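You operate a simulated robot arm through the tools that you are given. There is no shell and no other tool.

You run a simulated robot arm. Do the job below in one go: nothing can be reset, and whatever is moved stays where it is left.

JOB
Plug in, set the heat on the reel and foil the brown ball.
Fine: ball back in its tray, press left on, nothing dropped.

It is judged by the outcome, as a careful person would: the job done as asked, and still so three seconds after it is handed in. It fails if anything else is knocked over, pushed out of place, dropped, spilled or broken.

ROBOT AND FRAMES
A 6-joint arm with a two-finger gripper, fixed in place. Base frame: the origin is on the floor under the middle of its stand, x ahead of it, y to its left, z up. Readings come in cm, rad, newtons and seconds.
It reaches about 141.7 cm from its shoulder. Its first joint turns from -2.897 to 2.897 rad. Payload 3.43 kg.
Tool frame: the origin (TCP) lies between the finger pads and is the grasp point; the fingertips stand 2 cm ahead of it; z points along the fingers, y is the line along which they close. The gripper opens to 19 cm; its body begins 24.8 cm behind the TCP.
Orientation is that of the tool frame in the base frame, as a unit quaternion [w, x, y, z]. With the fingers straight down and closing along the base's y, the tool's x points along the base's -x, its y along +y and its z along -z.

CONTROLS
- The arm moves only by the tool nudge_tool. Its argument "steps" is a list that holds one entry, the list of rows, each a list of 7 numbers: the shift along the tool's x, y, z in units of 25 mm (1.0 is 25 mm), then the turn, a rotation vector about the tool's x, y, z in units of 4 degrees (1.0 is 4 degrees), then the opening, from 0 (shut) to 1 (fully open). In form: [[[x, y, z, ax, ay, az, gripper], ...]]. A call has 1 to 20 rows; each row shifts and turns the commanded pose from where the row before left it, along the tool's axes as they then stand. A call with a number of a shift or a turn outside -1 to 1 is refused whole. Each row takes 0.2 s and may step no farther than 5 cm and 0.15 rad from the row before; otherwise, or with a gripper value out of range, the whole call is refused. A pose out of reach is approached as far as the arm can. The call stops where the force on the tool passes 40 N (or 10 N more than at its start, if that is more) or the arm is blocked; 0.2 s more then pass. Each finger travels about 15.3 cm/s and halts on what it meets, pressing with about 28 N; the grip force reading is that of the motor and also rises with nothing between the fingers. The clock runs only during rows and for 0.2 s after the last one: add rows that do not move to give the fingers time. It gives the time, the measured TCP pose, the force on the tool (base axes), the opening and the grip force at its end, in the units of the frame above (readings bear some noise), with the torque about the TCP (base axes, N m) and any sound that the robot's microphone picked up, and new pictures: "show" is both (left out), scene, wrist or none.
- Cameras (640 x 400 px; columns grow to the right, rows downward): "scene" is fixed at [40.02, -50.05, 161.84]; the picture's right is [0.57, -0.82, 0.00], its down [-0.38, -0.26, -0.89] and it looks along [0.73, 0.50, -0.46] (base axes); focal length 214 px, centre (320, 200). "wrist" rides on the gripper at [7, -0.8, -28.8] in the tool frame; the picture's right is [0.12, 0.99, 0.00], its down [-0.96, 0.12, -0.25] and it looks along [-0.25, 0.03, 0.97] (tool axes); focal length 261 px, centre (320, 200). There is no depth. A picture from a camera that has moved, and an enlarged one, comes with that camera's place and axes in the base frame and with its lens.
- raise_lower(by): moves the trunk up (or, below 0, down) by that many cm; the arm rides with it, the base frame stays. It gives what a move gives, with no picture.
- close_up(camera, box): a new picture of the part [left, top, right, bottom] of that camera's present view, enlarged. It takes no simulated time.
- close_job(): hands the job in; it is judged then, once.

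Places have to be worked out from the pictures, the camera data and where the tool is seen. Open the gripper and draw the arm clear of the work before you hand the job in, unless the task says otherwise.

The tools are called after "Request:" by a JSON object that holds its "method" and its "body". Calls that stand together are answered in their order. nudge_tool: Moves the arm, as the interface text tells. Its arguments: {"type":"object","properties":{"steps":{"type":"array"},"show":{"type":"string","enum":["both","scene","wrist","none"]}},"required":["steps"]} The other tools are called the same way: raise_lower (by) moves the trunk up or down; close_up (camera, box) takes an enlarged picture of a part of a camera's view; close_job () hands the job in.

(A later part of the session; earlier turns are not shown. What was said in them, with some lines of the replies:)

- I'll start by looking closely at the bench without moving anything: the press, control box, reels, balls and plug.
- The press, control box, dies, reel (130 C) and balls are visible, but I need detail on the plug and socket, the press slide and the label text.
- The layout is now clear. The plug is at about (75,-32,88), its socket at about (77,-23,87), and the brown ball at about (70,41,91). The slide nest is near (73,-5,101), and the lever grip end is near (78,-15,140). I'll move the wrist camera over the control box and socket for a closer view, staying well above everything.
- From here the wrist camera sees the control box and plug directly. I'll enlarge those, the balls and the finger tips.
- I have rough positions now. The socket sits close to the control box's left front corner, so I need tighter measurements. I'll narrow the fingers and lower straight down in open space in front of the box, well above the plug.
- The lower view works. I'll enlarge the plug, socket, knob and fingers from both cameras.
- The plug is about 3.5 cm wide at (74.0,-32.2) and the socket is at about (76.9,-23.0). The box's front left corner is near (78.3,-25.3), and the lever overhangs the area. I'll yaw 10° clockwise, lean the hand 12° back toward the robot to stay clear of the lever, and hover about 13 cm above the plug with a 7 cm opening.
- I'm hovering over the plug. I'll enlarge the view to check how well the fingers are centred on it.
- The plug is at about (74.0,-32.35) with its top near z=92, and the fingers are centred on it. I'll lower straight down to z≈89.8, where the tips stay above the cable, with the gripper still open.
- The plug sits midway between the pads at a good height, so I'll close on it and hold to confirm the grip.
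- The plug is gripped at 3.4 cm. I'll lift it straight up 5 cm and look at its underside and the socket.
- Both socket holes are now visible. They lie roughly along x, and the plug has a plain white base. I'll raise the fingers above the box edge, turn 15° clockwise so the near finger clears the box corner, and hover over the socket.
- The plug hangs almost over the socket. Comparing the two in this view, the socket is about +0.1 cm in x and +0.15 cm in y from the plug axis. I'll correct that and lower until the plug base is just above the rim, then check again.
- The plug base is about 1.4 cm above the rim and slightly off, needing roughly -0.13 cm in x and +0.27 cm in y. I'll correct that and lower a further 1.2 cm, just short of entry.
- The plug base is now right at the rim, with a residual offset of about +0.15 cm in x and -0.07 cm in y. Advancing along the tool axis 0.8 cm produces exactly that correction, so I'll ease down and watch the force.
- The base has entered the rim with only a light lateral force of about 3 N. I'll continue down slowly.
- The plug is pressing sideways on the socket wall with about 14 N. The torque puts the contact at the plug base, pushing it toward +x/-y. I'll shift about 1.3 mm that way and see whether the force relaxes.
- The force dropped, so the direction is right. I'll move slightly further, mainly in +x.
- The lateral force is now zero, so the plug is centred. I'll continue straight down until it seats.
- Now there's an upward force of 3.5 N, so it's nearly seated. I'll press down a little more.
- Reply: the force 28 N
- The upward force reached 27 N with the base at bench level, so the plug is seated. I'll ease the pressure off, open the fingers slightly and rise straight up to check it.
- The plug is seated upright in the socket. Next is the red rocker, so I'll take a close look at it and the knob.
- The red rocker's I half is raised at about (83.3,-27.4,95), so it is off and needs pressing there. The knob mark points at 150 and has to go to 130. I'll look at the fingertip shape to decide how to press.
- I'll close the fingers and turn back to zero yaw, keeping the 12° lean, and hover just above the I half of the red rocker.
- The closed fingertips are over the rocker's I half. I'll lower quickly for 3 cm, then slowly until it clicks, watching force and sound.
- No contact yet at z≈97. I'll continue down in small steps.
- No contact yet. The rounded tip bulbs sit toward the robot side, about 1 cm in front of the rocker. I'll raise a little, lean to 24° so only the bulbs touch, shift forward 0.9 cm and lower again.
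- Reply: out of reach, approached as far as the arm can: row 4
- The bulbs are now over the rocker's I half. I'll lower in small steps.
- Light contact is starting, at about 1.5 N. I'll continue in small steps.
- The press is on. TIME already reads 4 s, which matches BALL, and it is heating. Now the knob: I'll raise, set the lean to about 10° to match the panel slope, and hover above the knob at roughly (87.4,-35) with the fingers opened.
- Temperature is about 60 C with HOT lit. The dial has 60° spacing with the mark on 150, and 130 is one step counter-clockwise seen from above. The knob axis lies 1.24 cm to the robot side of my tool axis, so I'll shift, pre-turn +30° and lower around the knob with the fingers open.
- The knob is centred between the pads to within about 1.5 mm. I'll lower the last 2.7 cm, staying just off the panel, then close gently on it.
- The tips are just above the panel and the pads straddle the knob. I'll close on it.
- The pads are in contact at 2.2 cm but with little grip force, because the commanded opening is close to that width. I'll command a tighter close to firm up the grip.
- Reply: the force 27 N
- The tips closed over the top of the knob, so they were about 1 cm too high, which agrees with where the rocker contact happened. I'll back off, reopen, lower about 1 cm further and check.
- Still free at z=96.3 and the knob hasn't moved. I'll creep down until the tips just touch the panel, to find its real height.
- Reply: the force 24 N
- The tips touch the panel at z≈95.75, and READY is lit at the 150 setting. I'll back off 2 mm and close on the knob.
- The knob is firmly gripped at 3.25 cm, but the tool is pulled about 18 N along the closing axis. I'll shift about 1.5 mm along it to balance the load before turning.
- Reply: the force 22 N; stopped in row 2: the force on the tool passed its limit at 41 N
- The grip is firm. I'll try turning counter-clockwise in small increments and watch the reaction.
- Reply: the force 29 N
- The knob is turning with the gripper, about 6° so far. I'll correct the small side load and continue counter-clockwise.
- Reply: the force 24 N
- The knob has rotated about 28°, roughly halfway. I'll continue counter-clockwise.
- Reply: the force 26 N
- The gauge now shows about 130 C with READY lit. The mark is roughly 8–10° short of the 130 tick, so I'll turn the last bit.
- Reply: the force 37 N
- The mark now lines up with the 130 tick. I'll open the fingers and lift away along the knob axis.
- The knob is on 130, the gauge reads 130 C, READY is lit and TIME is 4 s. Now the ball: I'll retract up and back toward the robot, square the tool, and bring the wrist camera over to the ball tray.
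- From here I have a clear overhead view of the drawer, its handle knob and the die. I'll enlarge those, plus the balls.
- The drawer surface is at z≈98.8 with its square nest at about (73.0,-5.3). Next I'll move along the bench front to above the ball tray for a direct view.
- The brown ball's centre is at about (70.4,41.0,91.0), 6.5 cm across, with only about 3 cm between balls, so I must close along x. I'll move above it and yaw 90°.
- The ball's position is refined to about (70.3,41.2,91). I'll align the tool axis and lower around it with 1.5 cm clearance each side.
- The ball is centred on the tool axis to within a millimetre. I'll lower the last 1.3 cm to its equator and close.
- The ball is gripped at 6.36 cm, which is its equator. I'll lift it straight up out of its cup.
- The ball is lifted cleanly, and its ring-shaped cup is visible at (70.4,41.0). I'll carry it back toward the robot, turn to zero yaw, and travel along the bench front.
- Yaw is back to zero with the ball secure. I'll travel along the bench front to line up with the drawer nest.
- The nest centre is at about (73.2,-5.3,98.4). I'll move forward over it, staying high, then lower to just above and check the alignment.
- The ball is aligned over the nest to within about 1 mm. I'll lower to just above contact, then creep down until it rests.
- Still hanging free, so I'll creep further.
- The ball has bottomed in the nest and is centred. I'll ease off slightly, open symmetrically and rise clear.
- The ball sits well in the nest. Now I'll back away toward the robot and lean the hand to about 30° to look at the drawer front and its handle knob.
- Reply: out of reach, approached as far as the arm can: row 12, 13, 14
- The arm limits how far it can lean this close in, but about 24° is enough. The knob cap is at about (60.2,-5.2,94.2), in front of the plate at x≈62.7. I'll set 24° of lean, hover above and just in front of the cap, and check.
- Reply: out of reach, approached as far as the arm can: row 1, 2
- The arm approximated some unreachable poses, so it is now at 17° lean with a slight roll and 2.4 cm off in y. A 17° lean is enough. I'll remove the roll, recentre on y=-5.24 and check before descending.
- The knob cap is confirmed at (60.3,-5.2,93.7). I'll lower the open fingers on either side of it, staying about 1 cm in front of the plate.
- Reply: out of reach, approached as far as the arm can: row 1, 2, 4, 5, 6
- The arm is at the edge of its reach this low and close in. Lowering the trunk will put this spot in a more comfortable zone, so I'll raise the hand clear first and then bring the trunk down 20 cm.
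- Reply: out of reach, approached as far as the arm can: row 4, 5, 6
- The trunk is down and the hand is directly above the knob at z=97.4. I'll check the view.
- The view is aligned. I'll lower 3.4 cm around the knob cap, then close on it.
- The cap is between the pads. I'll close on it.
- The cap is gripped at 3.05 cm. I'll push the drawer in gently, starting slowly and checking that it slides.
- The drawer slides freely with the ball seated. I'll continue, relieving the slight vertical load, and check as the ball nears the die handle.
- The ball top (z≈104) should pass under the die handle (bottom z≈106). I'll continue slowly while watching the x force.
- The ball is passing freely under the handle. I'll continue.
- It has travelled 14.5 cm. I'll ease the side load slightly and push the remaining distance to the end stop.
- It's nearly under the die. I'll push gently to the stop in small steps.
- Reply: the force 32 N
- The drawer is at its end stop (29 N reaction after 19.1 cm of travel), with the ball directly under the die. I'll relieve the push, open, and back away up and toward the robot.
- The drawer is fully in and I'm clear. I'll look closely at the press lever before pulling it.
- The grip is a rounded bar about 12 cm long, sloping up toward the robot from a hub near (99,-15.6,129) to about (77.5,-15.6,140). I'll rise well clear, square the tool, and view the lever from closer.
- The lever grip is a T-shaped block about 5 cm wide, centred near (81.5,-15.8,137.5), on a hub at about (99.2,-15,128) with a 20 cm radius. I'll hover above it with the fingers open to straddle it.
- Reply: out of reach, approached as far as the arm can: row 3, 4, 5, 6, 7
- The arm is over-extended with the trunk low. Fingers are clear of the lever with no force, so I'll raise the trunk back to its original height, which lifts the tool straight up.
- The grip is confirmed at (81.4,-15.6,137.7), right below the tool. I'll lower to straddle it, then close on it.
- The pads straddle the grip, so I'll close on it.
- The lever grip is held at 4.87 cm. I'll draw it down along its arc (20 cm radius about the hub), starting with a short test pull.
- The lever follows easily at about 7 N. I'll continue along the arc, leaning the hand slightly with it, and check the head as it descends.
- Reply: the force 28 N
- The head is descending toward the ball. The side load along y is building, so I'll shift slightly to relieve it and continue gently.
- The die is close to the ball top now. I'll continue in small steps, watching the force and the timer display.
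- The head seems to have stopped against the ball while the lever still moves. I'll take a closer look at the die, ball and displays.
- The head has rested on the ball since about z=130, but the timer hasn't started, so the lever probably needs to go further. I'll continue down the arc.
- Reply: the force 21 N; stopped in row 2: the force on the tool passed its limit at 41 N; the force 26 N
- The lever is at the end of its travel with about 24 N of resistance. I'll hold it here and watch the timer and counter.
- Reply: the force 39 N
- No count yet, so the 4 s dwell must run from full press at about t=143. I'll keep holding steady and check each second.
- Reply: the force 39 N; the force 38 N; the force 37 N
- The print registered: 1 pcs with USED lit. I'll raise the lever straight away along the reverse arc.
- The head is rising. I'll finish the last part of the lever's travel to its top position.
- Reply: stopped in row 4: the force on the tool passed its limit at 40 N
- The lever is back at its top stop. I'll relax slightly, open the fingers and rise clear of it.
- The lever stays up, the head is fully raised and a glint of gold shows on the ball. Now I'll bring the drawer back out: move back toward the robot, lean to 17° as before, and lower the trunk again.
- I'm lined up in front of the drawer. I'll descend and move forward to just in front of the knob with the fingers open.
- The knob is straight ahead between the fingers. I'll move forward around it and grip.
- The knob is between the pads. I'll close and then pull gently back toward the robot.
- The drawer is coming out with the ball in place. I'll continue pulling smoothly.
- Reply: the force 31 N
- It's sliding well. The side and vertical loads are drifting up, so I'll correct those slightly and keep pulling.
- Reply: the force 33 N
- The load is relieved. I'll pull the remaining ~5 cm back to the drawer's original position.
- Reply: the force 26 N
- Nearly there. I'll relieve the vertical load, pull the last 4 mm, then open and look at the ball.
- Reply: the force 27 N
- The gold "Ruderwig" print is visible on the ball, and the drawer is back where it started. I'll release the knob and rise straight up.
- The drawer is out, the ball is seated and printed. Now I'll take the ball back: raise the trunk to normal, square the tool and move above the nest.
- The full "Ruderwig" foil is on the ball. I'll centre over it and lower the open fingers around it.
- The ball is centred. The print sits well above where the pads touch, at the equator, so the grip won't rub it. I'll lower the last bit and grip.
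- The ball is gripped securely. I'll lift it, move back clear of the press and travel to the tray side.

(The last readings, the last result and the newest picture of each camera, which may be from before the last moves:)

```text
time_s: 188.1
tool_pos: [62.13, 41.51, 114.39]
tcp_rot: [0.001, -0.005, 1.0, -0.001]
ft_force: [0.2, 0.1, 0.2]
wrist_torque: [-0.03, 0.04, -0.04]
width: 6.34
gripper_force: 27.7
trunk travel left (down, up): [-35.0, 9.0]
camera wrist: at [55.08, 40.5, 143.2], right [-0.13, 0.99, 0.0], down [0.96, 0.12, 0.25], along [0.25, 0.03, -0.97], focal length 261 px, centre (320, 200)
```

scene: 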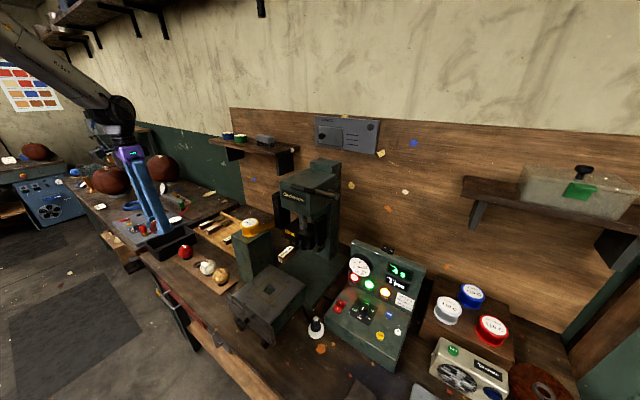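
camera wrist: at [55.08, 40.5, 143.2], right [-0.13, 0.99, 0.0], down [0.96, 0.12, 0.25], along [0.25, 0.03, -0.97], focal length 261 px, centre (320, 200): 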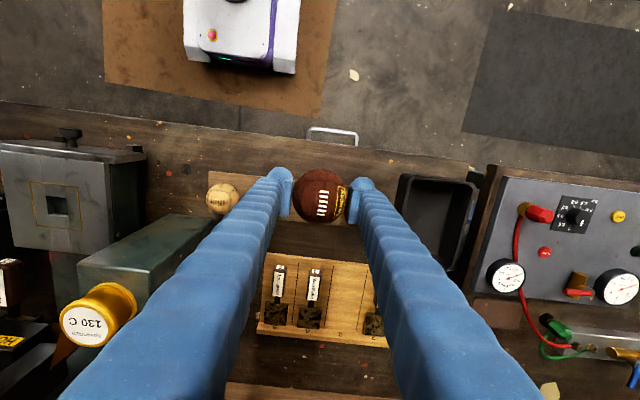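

I'm at the tray side with the ball held. I'll yaw back 90° and move forward over its cup.

Request:
{"method": "nudge_tool", "body": {"steps": [[[0, 0, 0, 0, 0, 1, 0.2], [0, 0, 0, 0, 0, 1, 0.2], [0, 0, 0, 0, 0, 1, 0.2], [0, 0, 0, 0, 0, 1, 0.2], [0, 0, 0, 0, 0, 1, 0.2], [0, 0, 0, 0, 0, 1, 0.2], [0, 0, 0, 0, 0, 1, 0.2], [0, 0, 0, 0, 0, 1, 0.2], [0, 0, 0, 0, 0, 1, 0.2], [0, 0, 0, 0, 0, 1, 0.2], [0, 0, 0, 0, 0, 1, 0.2], [0, 0, 0, 0, 0, 1, 0.2]]], "show": "none"}}

Request:
{"method": "nudge_tool", "body": {"steps": [[[0, 0, 0, 0, 0, 1, 0.2], [0, 0, 0, 0, 0, 1, 0.2], [0, 0, 0, 0, 0, 1, 0.2], [0, 0, 0, 0, 0, 1, 0.2], [0, 0, 0, 0, 0, 1, 0.2], [0, 0, 0, 0, 0, 1, 0.2], [0, 0, 0, 0, 0, 1, 0.2], [0, 0, 0, 0, 0, 1, 0.2], [0, 0, 0, 0, 0, 1, 0.2], [0, 0, 0, 0, 0, 1, 0.2], [0, 0, 0, 0, 0, 0.6, 0.2], [0, 0.8, 0, 0, 0, 0, 0.2], [0, 0.8, 0, 0, 0, 0, 0.2], [0, 0.8, 0, 0, 0, 0, 0.2], [0, 0.8, 0, 0, 0, 0, 0.2], [0, 0, 0, 0, 0, 0, 0.2]]], "show": "both"}}

Request:
{"method": "close_up", "body": {"camera": "wrist", "box": [230, 100, 410, 250]}}

```text
time_s: 190.7
tool_pos: [62.1, 41.28, 114.29]
tcp_rot: [0.0, 0.404, 0.915, -0.001]
ft_force: [-0.3, 0.5, -1.1]
wrist_torque: [0.0, -0.03, 0.02]
width: 6.34
gripper_force: 28.1
trunk travel left (down, up): [-35.0, 9.0]
```

```text
time_s: 194.1
tool_pos: [70.29, 41.36, 114.57]
tcp_rot: [0.002, 0.707, 0.707, -0.001]
ft_force: [0.1, -1.0, -1.4]
wrist_torque: [0.01, -0.01, -0.01]
width: 6.36
gripper_force: 28.4
trunk travel left (down, up): [-35.0, 9.0]
camera wrist: at [69.25, 48.28, 143.26], right [0.99, 0.12, 0.0], down [0.11, -0.96, 0.25], along [0.03, -0.25, -0.97], focal length 261 px, centre (320, 200)
```

scene: 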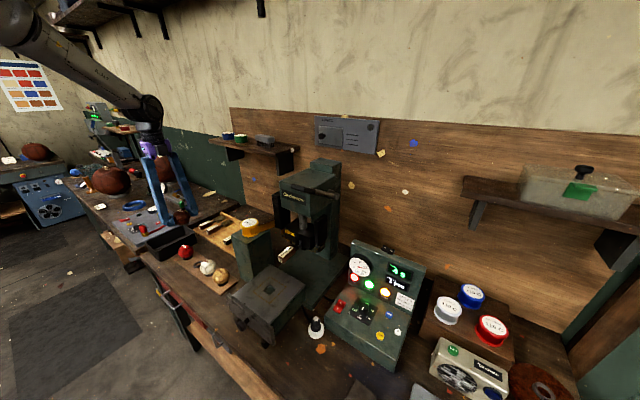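
wrist: 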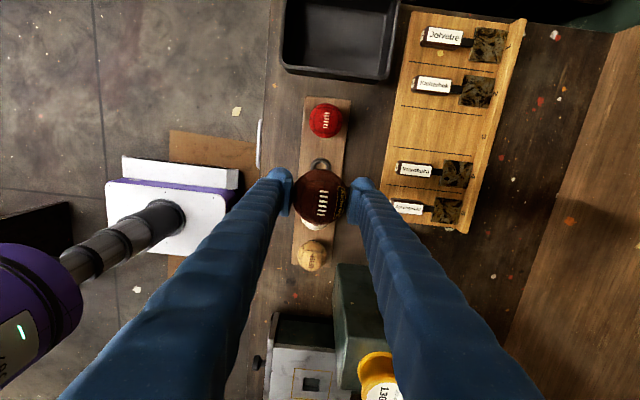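

```text
2.67 times, centred on (320, 175) of wrist
camera zoom: at [69.25, 48.28, 143.26], right [0.99, 0.12, 0.0], down [0.11, -0.96, 0.25], along [0.03, -0.25, -0.97], focal length 695 px, centre (320, 267)
```

zoom: 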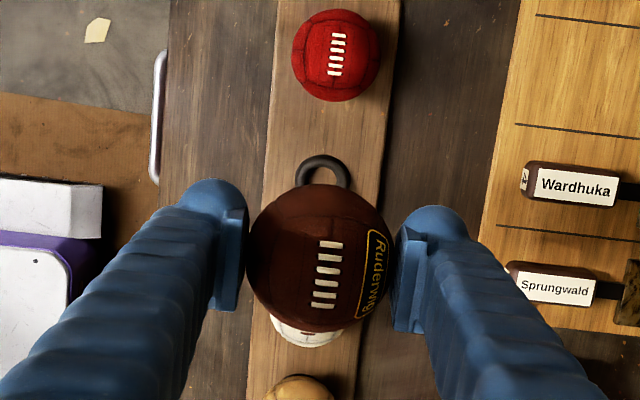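

The cup ring is visible just beyond the ball. I'll make a small correction (+0.2 cm in x) and lower to just above it.

Request:
{"method": "nudge_tool", "body": {"steps": [[[-0.04, 0.08, 0.8, 0, 0, 0, 0.2], [0, 0, 1, 0, 0, 0, 0.2], [0, 0, 1, 0, 0, 0, 0.2], [0, 0, 1, 0, 0, 0, 0.2], [0, 0, 1, 0, 0, 0, 0.2], [0, 0, 1, 0, 0, 0, 0.2], [0, 0, 1, 0, 0, 0, 0.2], [0, 0, 1, 0, 0, 0, 0.2], [0, 0, 0.5, 0, 0, 0, 0.2], [0, 0, 0, 0, 0, 0, 0.2]]], "show": "none"}}

Request:
{"method": "close_up", "body": {"camera": "wrist", "box": [230, 120, 410, 270]}}

Request:
{"method": "close_up", "body": {"camera": "scene", "box": [140, 200, 260, 300]}}

```text
time_s: 196.3
tool_pos: [70.55, 41.34, 93.48]
tcp_rot: [0.002, 0.707, 0.707, 0.0]
ft_force: [-0.3, 0.2, -1.4]
wrist_torque: [-0.04, 0.02, 0.0]
width: 6.32
gripper_force: 28.3
trunk travel left (down, up): [-35.0, 9.0]
```

```text
2.67 times, centred on (320, 195) of wrist
camera zoom: at [69.52, 48.26, 122.33], right [0.99, 0.12, 0.0], down [0.11, -0.96, 0.25], along [0.03, -0.25, -0.97], focal length 695 px, centre (320, 213)
```

zoom: 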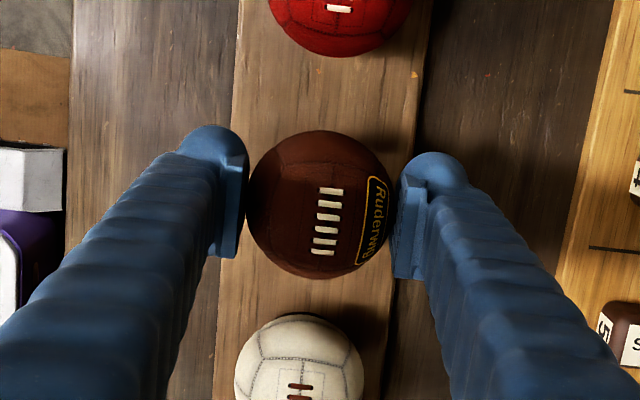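

```text
4.00 times, centred on (200, 250) of scene
camera zoom: at [40.02, -50.05, 161.84], right [0.57, -0.82, 0.0], down [-0.38, -0.26, -0.89], along [0.73, 0.5, -0.46], focal length 858 px, centre (800, 0)
```

zoom: 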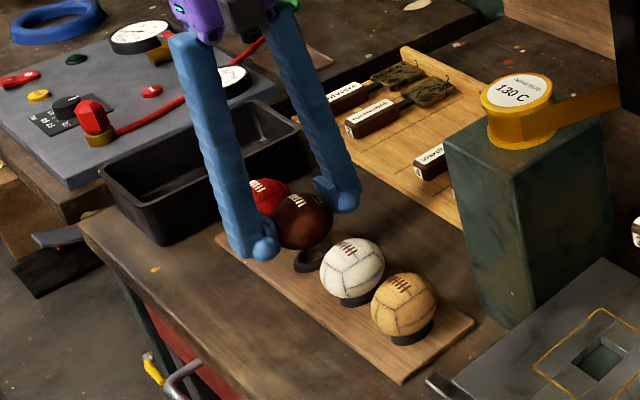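

It's aligned with its original spot. I'll lower slowly until the ball rests in the cup.

Request:
{"method": "nudge_tool", "body": {"steps": [[[0, -0.03, 0.4, 0, 0, 0, 0.2], [0, 0, 0.2, 0, 0, 0, 0.2], [0, 0, 0.1, 0, 0, 0, 0.2], [0, 0, 0, 0, 0, 0, 0.2]]], "show": "none"}}

```text
time_s: 197.3
tool_pos: [70.45, 41.25, 91.69]
tcp_rot: [0.001, 0.707, 0.707, -0.001]
ft_force: [0.3, 0.0, -0.9]
wrist_torque: [0.0, -0.01, -0.02]
width: 6.32
gripper_force: 28.1
trunk travel left (down, up): [-35.0, 9.0]
```

Request:
{"method": "nudge_tool", "body": {"steps": [[[0, 0, 0.06, 0, 0, 0, 0.2], [0, 0, 0.06, 0, 0, 0, 0.2], [0, 0, 0, 0, 0, 0, 0.2]]], "show": "none"}}

```text
time_s: 198.1
tool_pos: [70.36, 41.32, 91.52]
tcp_rot: [0.001, 0.707, 0.707, 0.0]
ft_force: [-1.2, 0.5, 3.3]
wrist_torque: [-0.06, 0.03, -0.03]
width: 6.33
gripper_force: 27.9
trunk travel left (down, up): [-35.0, 9.0]
```

Contact is beginning. I'll settle it about 1 mm further to make sure it's seated.

Request:
{"method": "nudge_tool", "body": {"steps": [[[0, 0, 0.04, 0, 0, 0, 0.2], [0, 0, 0, 0, 0, 0, 0.2]]], "show": "none"}}

Request:
{"method": "close_up", "body": {"camera": "scene", "box": [160, 220, 240, 290]}}

```text
time_s: 198.7
tool_pos: [70.39, 41.21, 91.5]
tcp_rot: [0.001, 0.707, 0.707, 0.0]
ft_force: [0.5, -0.5, 11.2]
wrist_torque: [-0.14, -0.09, 0.01]
width: 6.36
gripper_force: 28.0
trunk travel left (down, up): [-35.0, 9.0]
```

```text
5.71 times, centred on (200, 255) of scene
camera zoom: at [40.02, -50.05, 161.84], right [0.57, -0.82, 0.0], down [-0.38, -0.26, -0.89], along [0.73, 0.5, -0.46], focal length 1226 px, centre (1006, -114)
```

zoom: 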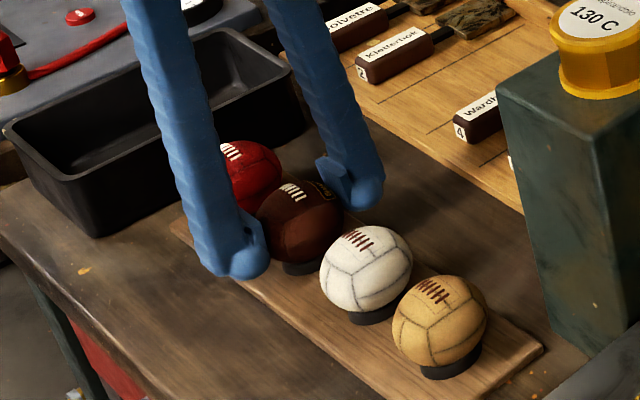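

The ball rests squarely in its cup, with 11 N vertical and no side load. I'll ease off, open and rise straight up.

Request:
{"method": "nudge_tool", "body": {"steps": [[[0, 0, -0.03, 0, 0, 0, 0.2], [0, 0, 0, 0, 0, 0, 0.4], [0, 0, 0, 0, 0, 0, 0.5], [0, 0, 0, 0, 0, 0, 0.5], [0, 0, -0.4, 0, 0, 0, 0.5], [0, 0, -0.8, 0, 0, 0, 0.5], [0, 0, -1, 0, 0, 0, 0.5], [0, 0, -1, 0, 0, 0, 0.5], [0, 0, -1, 0, 0, 0, 0.5], [0, 0, -1, 0, 0, 0, 0.5], [0, 0, -1, 0, 0, 0, 0.5], [0, 0, -1, 0, 0, 0, 0.5], [0, 0, -1, 0, 0, 0, 0.5], [0, 0, 0, 0, 0, 0, 0.5]]], "show": "both"}}

Request:
{"method": "close_up", "body": {"camera": "wrist", "box": [230, 80, 410, 250]}}

Request:
{"method": "close_up", "body": {"camera": "scene", "box": [150, 220, 250, 300]}}

Request:
{"method": "close_up", "body": {"camera": "scene", "box": [225, 150, 430, 370]}}

```text
time_s: 201.7
tool_pos: [70.48, 41.39, 111.99]
tcp_rot: [0.001, 0.708, 0.707, -0.001]
ft_force: [-0.6, 0.8, -0.6]
wrist_torque: [-0.01, -0.01, 0.0]
width: 9.48
gripper_force: 0.1
trunk travel left (down, up): [-35.0, 9.0]
camera wrist: at [69.57, 48.32, 140.78], right [0.99, 0.12, 0.0], down [0.11, -0.96, 0.25], along [0.03, -0.25, -0.97], focal length 261 px, centre (320, 200)
```

scene: 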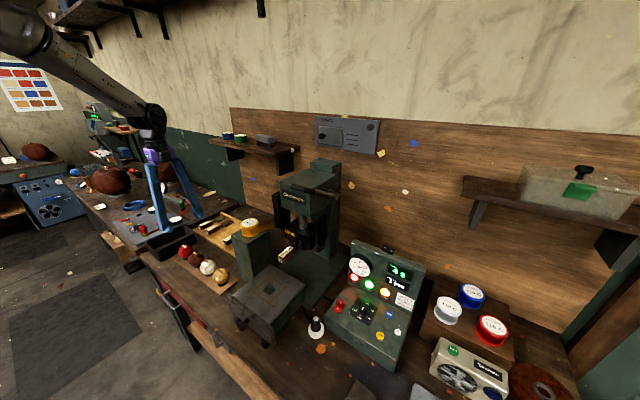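
wrist: 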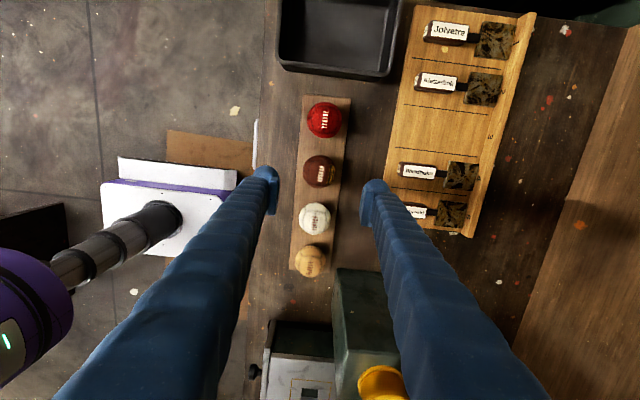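

```text
2.35 times, centred on (320, 165) of wrist
camera zoom: at [69.57, 48.32, 140.78], right [0.99, 0.12, 0.0], down [0.11, -0.96, 0.25], along [0.03, -0.25, -0.97], focal length 613 px, centre (320, 282)
```

zoom: 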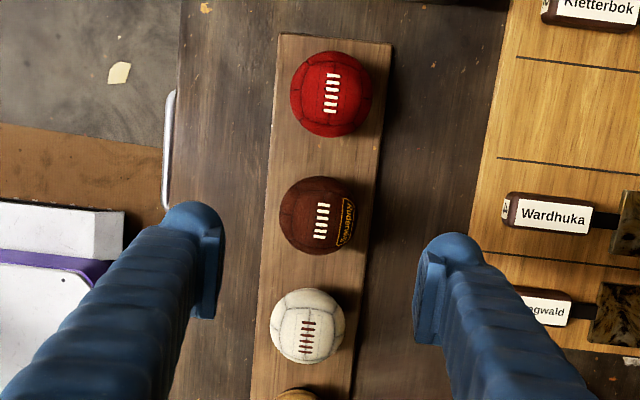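

```text
5.00 times, centred on (200, 260) of scene
camera zoom: at [40.02, -50.05, 161.84], right [0.57, -0.82, 0.0], down [-0.38, -0.26, -0.89], along [0.73, 0.5, -0.46], focal length 1072 px, centre (920, -100)
```

zoom: 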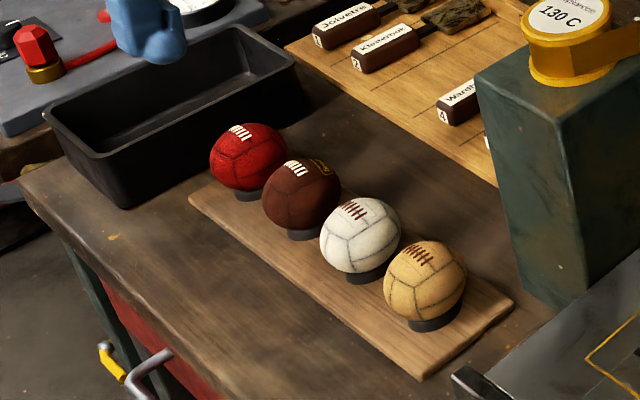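

```text
1.82 times, centred on (328, 260) of scene
camera zoom: at [40.02, -50.05, 161.84], right [0.57, -0.82, 0.0], down [-0.38, -0.26, -0.89], along [0.73, 0.5, -0.46], focal length 390 px, centre (306, 91)
```

zoom: 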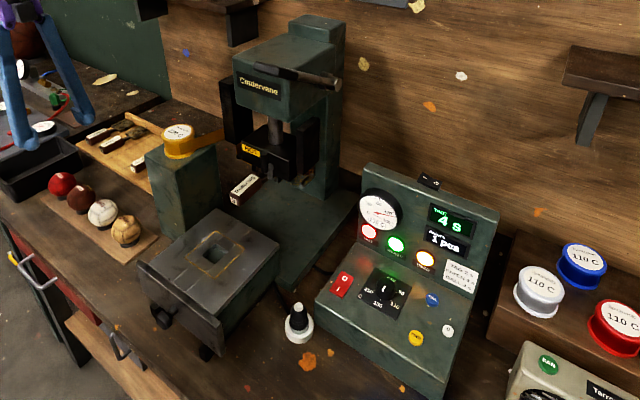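

The ball is back in its cup with the gold print, the other balls are untouched, and the press is on at 130 C with 1 pcs. I'll draw the arm back clear of the bench.

Request:
{"method": "nudge_tool", "body": {"steps": [[[0, -0.8, -0.8, 0, 0, 0, 0.5], [0, -0.8, -0.8, 0, 0, 0, 0.5], [0, -0.8, -0.8, 0, 0, 0, 0.5], [0, -0.8, -0.8, 0, 0, 0, 0.5], [0, -0.8, -0.8, 0, 0, 0, 0.5], [0, -0.8, -0.8, 0, 0, 0, 0.5], [0, -0.6, -0.8, 0, 0, 0, 0.5], [0, 0, -0.8, 0, 0, 0, 0.5], [0, 0, 0, 0, 0, 0, 0.5], [0, 0, 0, 0, 0, 0, 0.5]]], "show": "both"}}

Request:
{"method": "close_up", "body": {"camera": "scene", "box": [300, 240, 430, 360]}}

Request:
{"method": "close_up", "body": {"camera": "scene", "box": [150, 200, 330, 340]}}

```text
time_s: 203.9
tool_pos: [56.99, 41.3, 127.94]
tcp_rot: [0.002, 0.707, 0.707, 0.001]
ft_force: [0.7, 0.3, -0.8]
wrist_torque: [-0.02, -0.02, 0.01]
width: 9.51
gripper_force: 0.1
trunk travel left (down, up): [-35.0, 9.0]
camera wrist: at [55.97, 48.33, 156.69], right [0.99, 0.12, 0.0], down [0.11, -0.96, 0.25], along [0.03, -0.25, -0.97], focal length 261 px, centre (320, 200)
```

scene: 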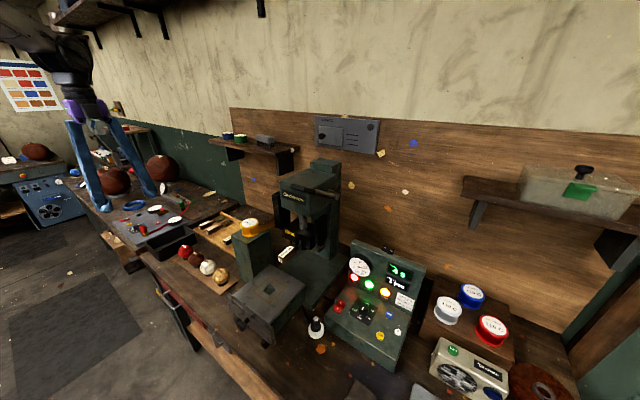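
wrist: 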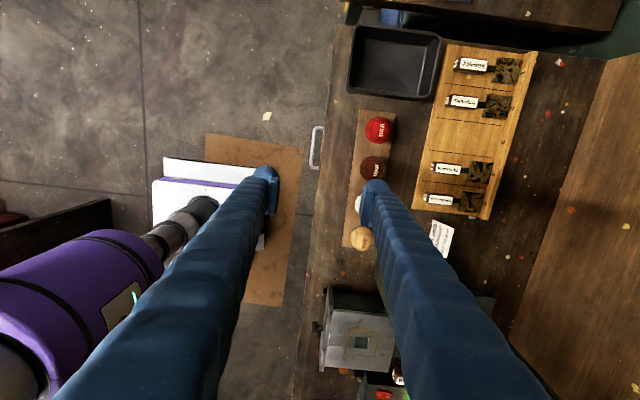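

```text
3.33 times, centred on (365, 300) of scene
camera zoom: at [40.02, -50.05, 161.84], right [0.57, -0.82, 0.0], down [-0.38, -0.26, -0.89], along [0.73, 0.5, -0.46], focal length 715 px, centre (170, -133)
```

zoom: 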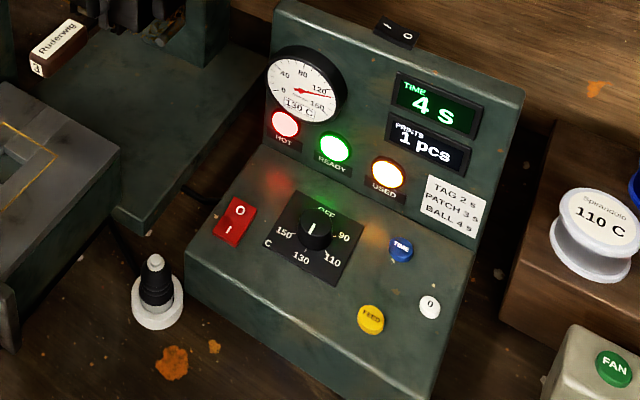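

```text
2.86 times, centred on (240, 270) of scene
camera zoom: at [40.02, -50.05, 161.84], right [0.57, -0.82, 0.0], down [-0.38, -0.26, -0.89], along [0.73, 0.5, -0.46], focal length 613 px, centre (549, 0)
```

zoom: 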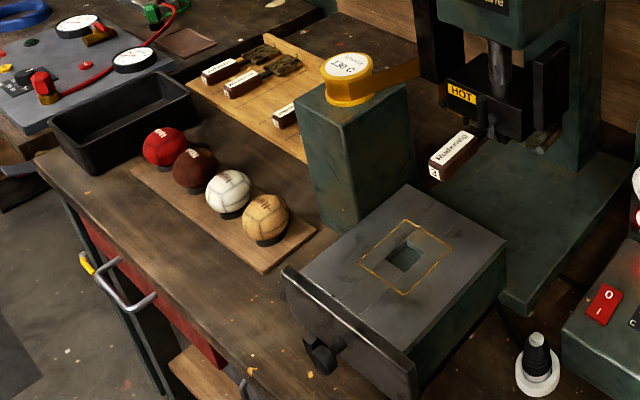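

Final check: the plug is seated, the press is on with the knob and gauge at 130 C, the counter shows 1 pcs, and the lever is up. The foiled brown ball is in its cup, nothing else has moved, and the gripper is open and clear. I'm handing the job in.

Request:
{"method": "close_job", "body": {}}

```text
The job is handed in.
```

The job is done and handed in. The brown ball carries a gold "Ruderwig" print and is back in its cup in the tray.

- **Plug:** it is seated in the socket beside the control box.
- **Heat:** the mounted reel reads 130 C. The knob was on 150, so I turned it to 130, and the press showed 130 C and READY before I pressed.
- **Print:** the timer was already on 4 s, which matches BALL. I used the Ruderwig die already in the head, and the counter went to 1 pcs.
- **How it was left:** the press is on, the lever is up, and the drawer is back out where it started. Nothing was dropped or knocked over, and the gripper is open and clear of the bench.

The USED lamp is lit because that stretch of foil has been printed. I did not press FEED, so the foil will need advancing before the next print.
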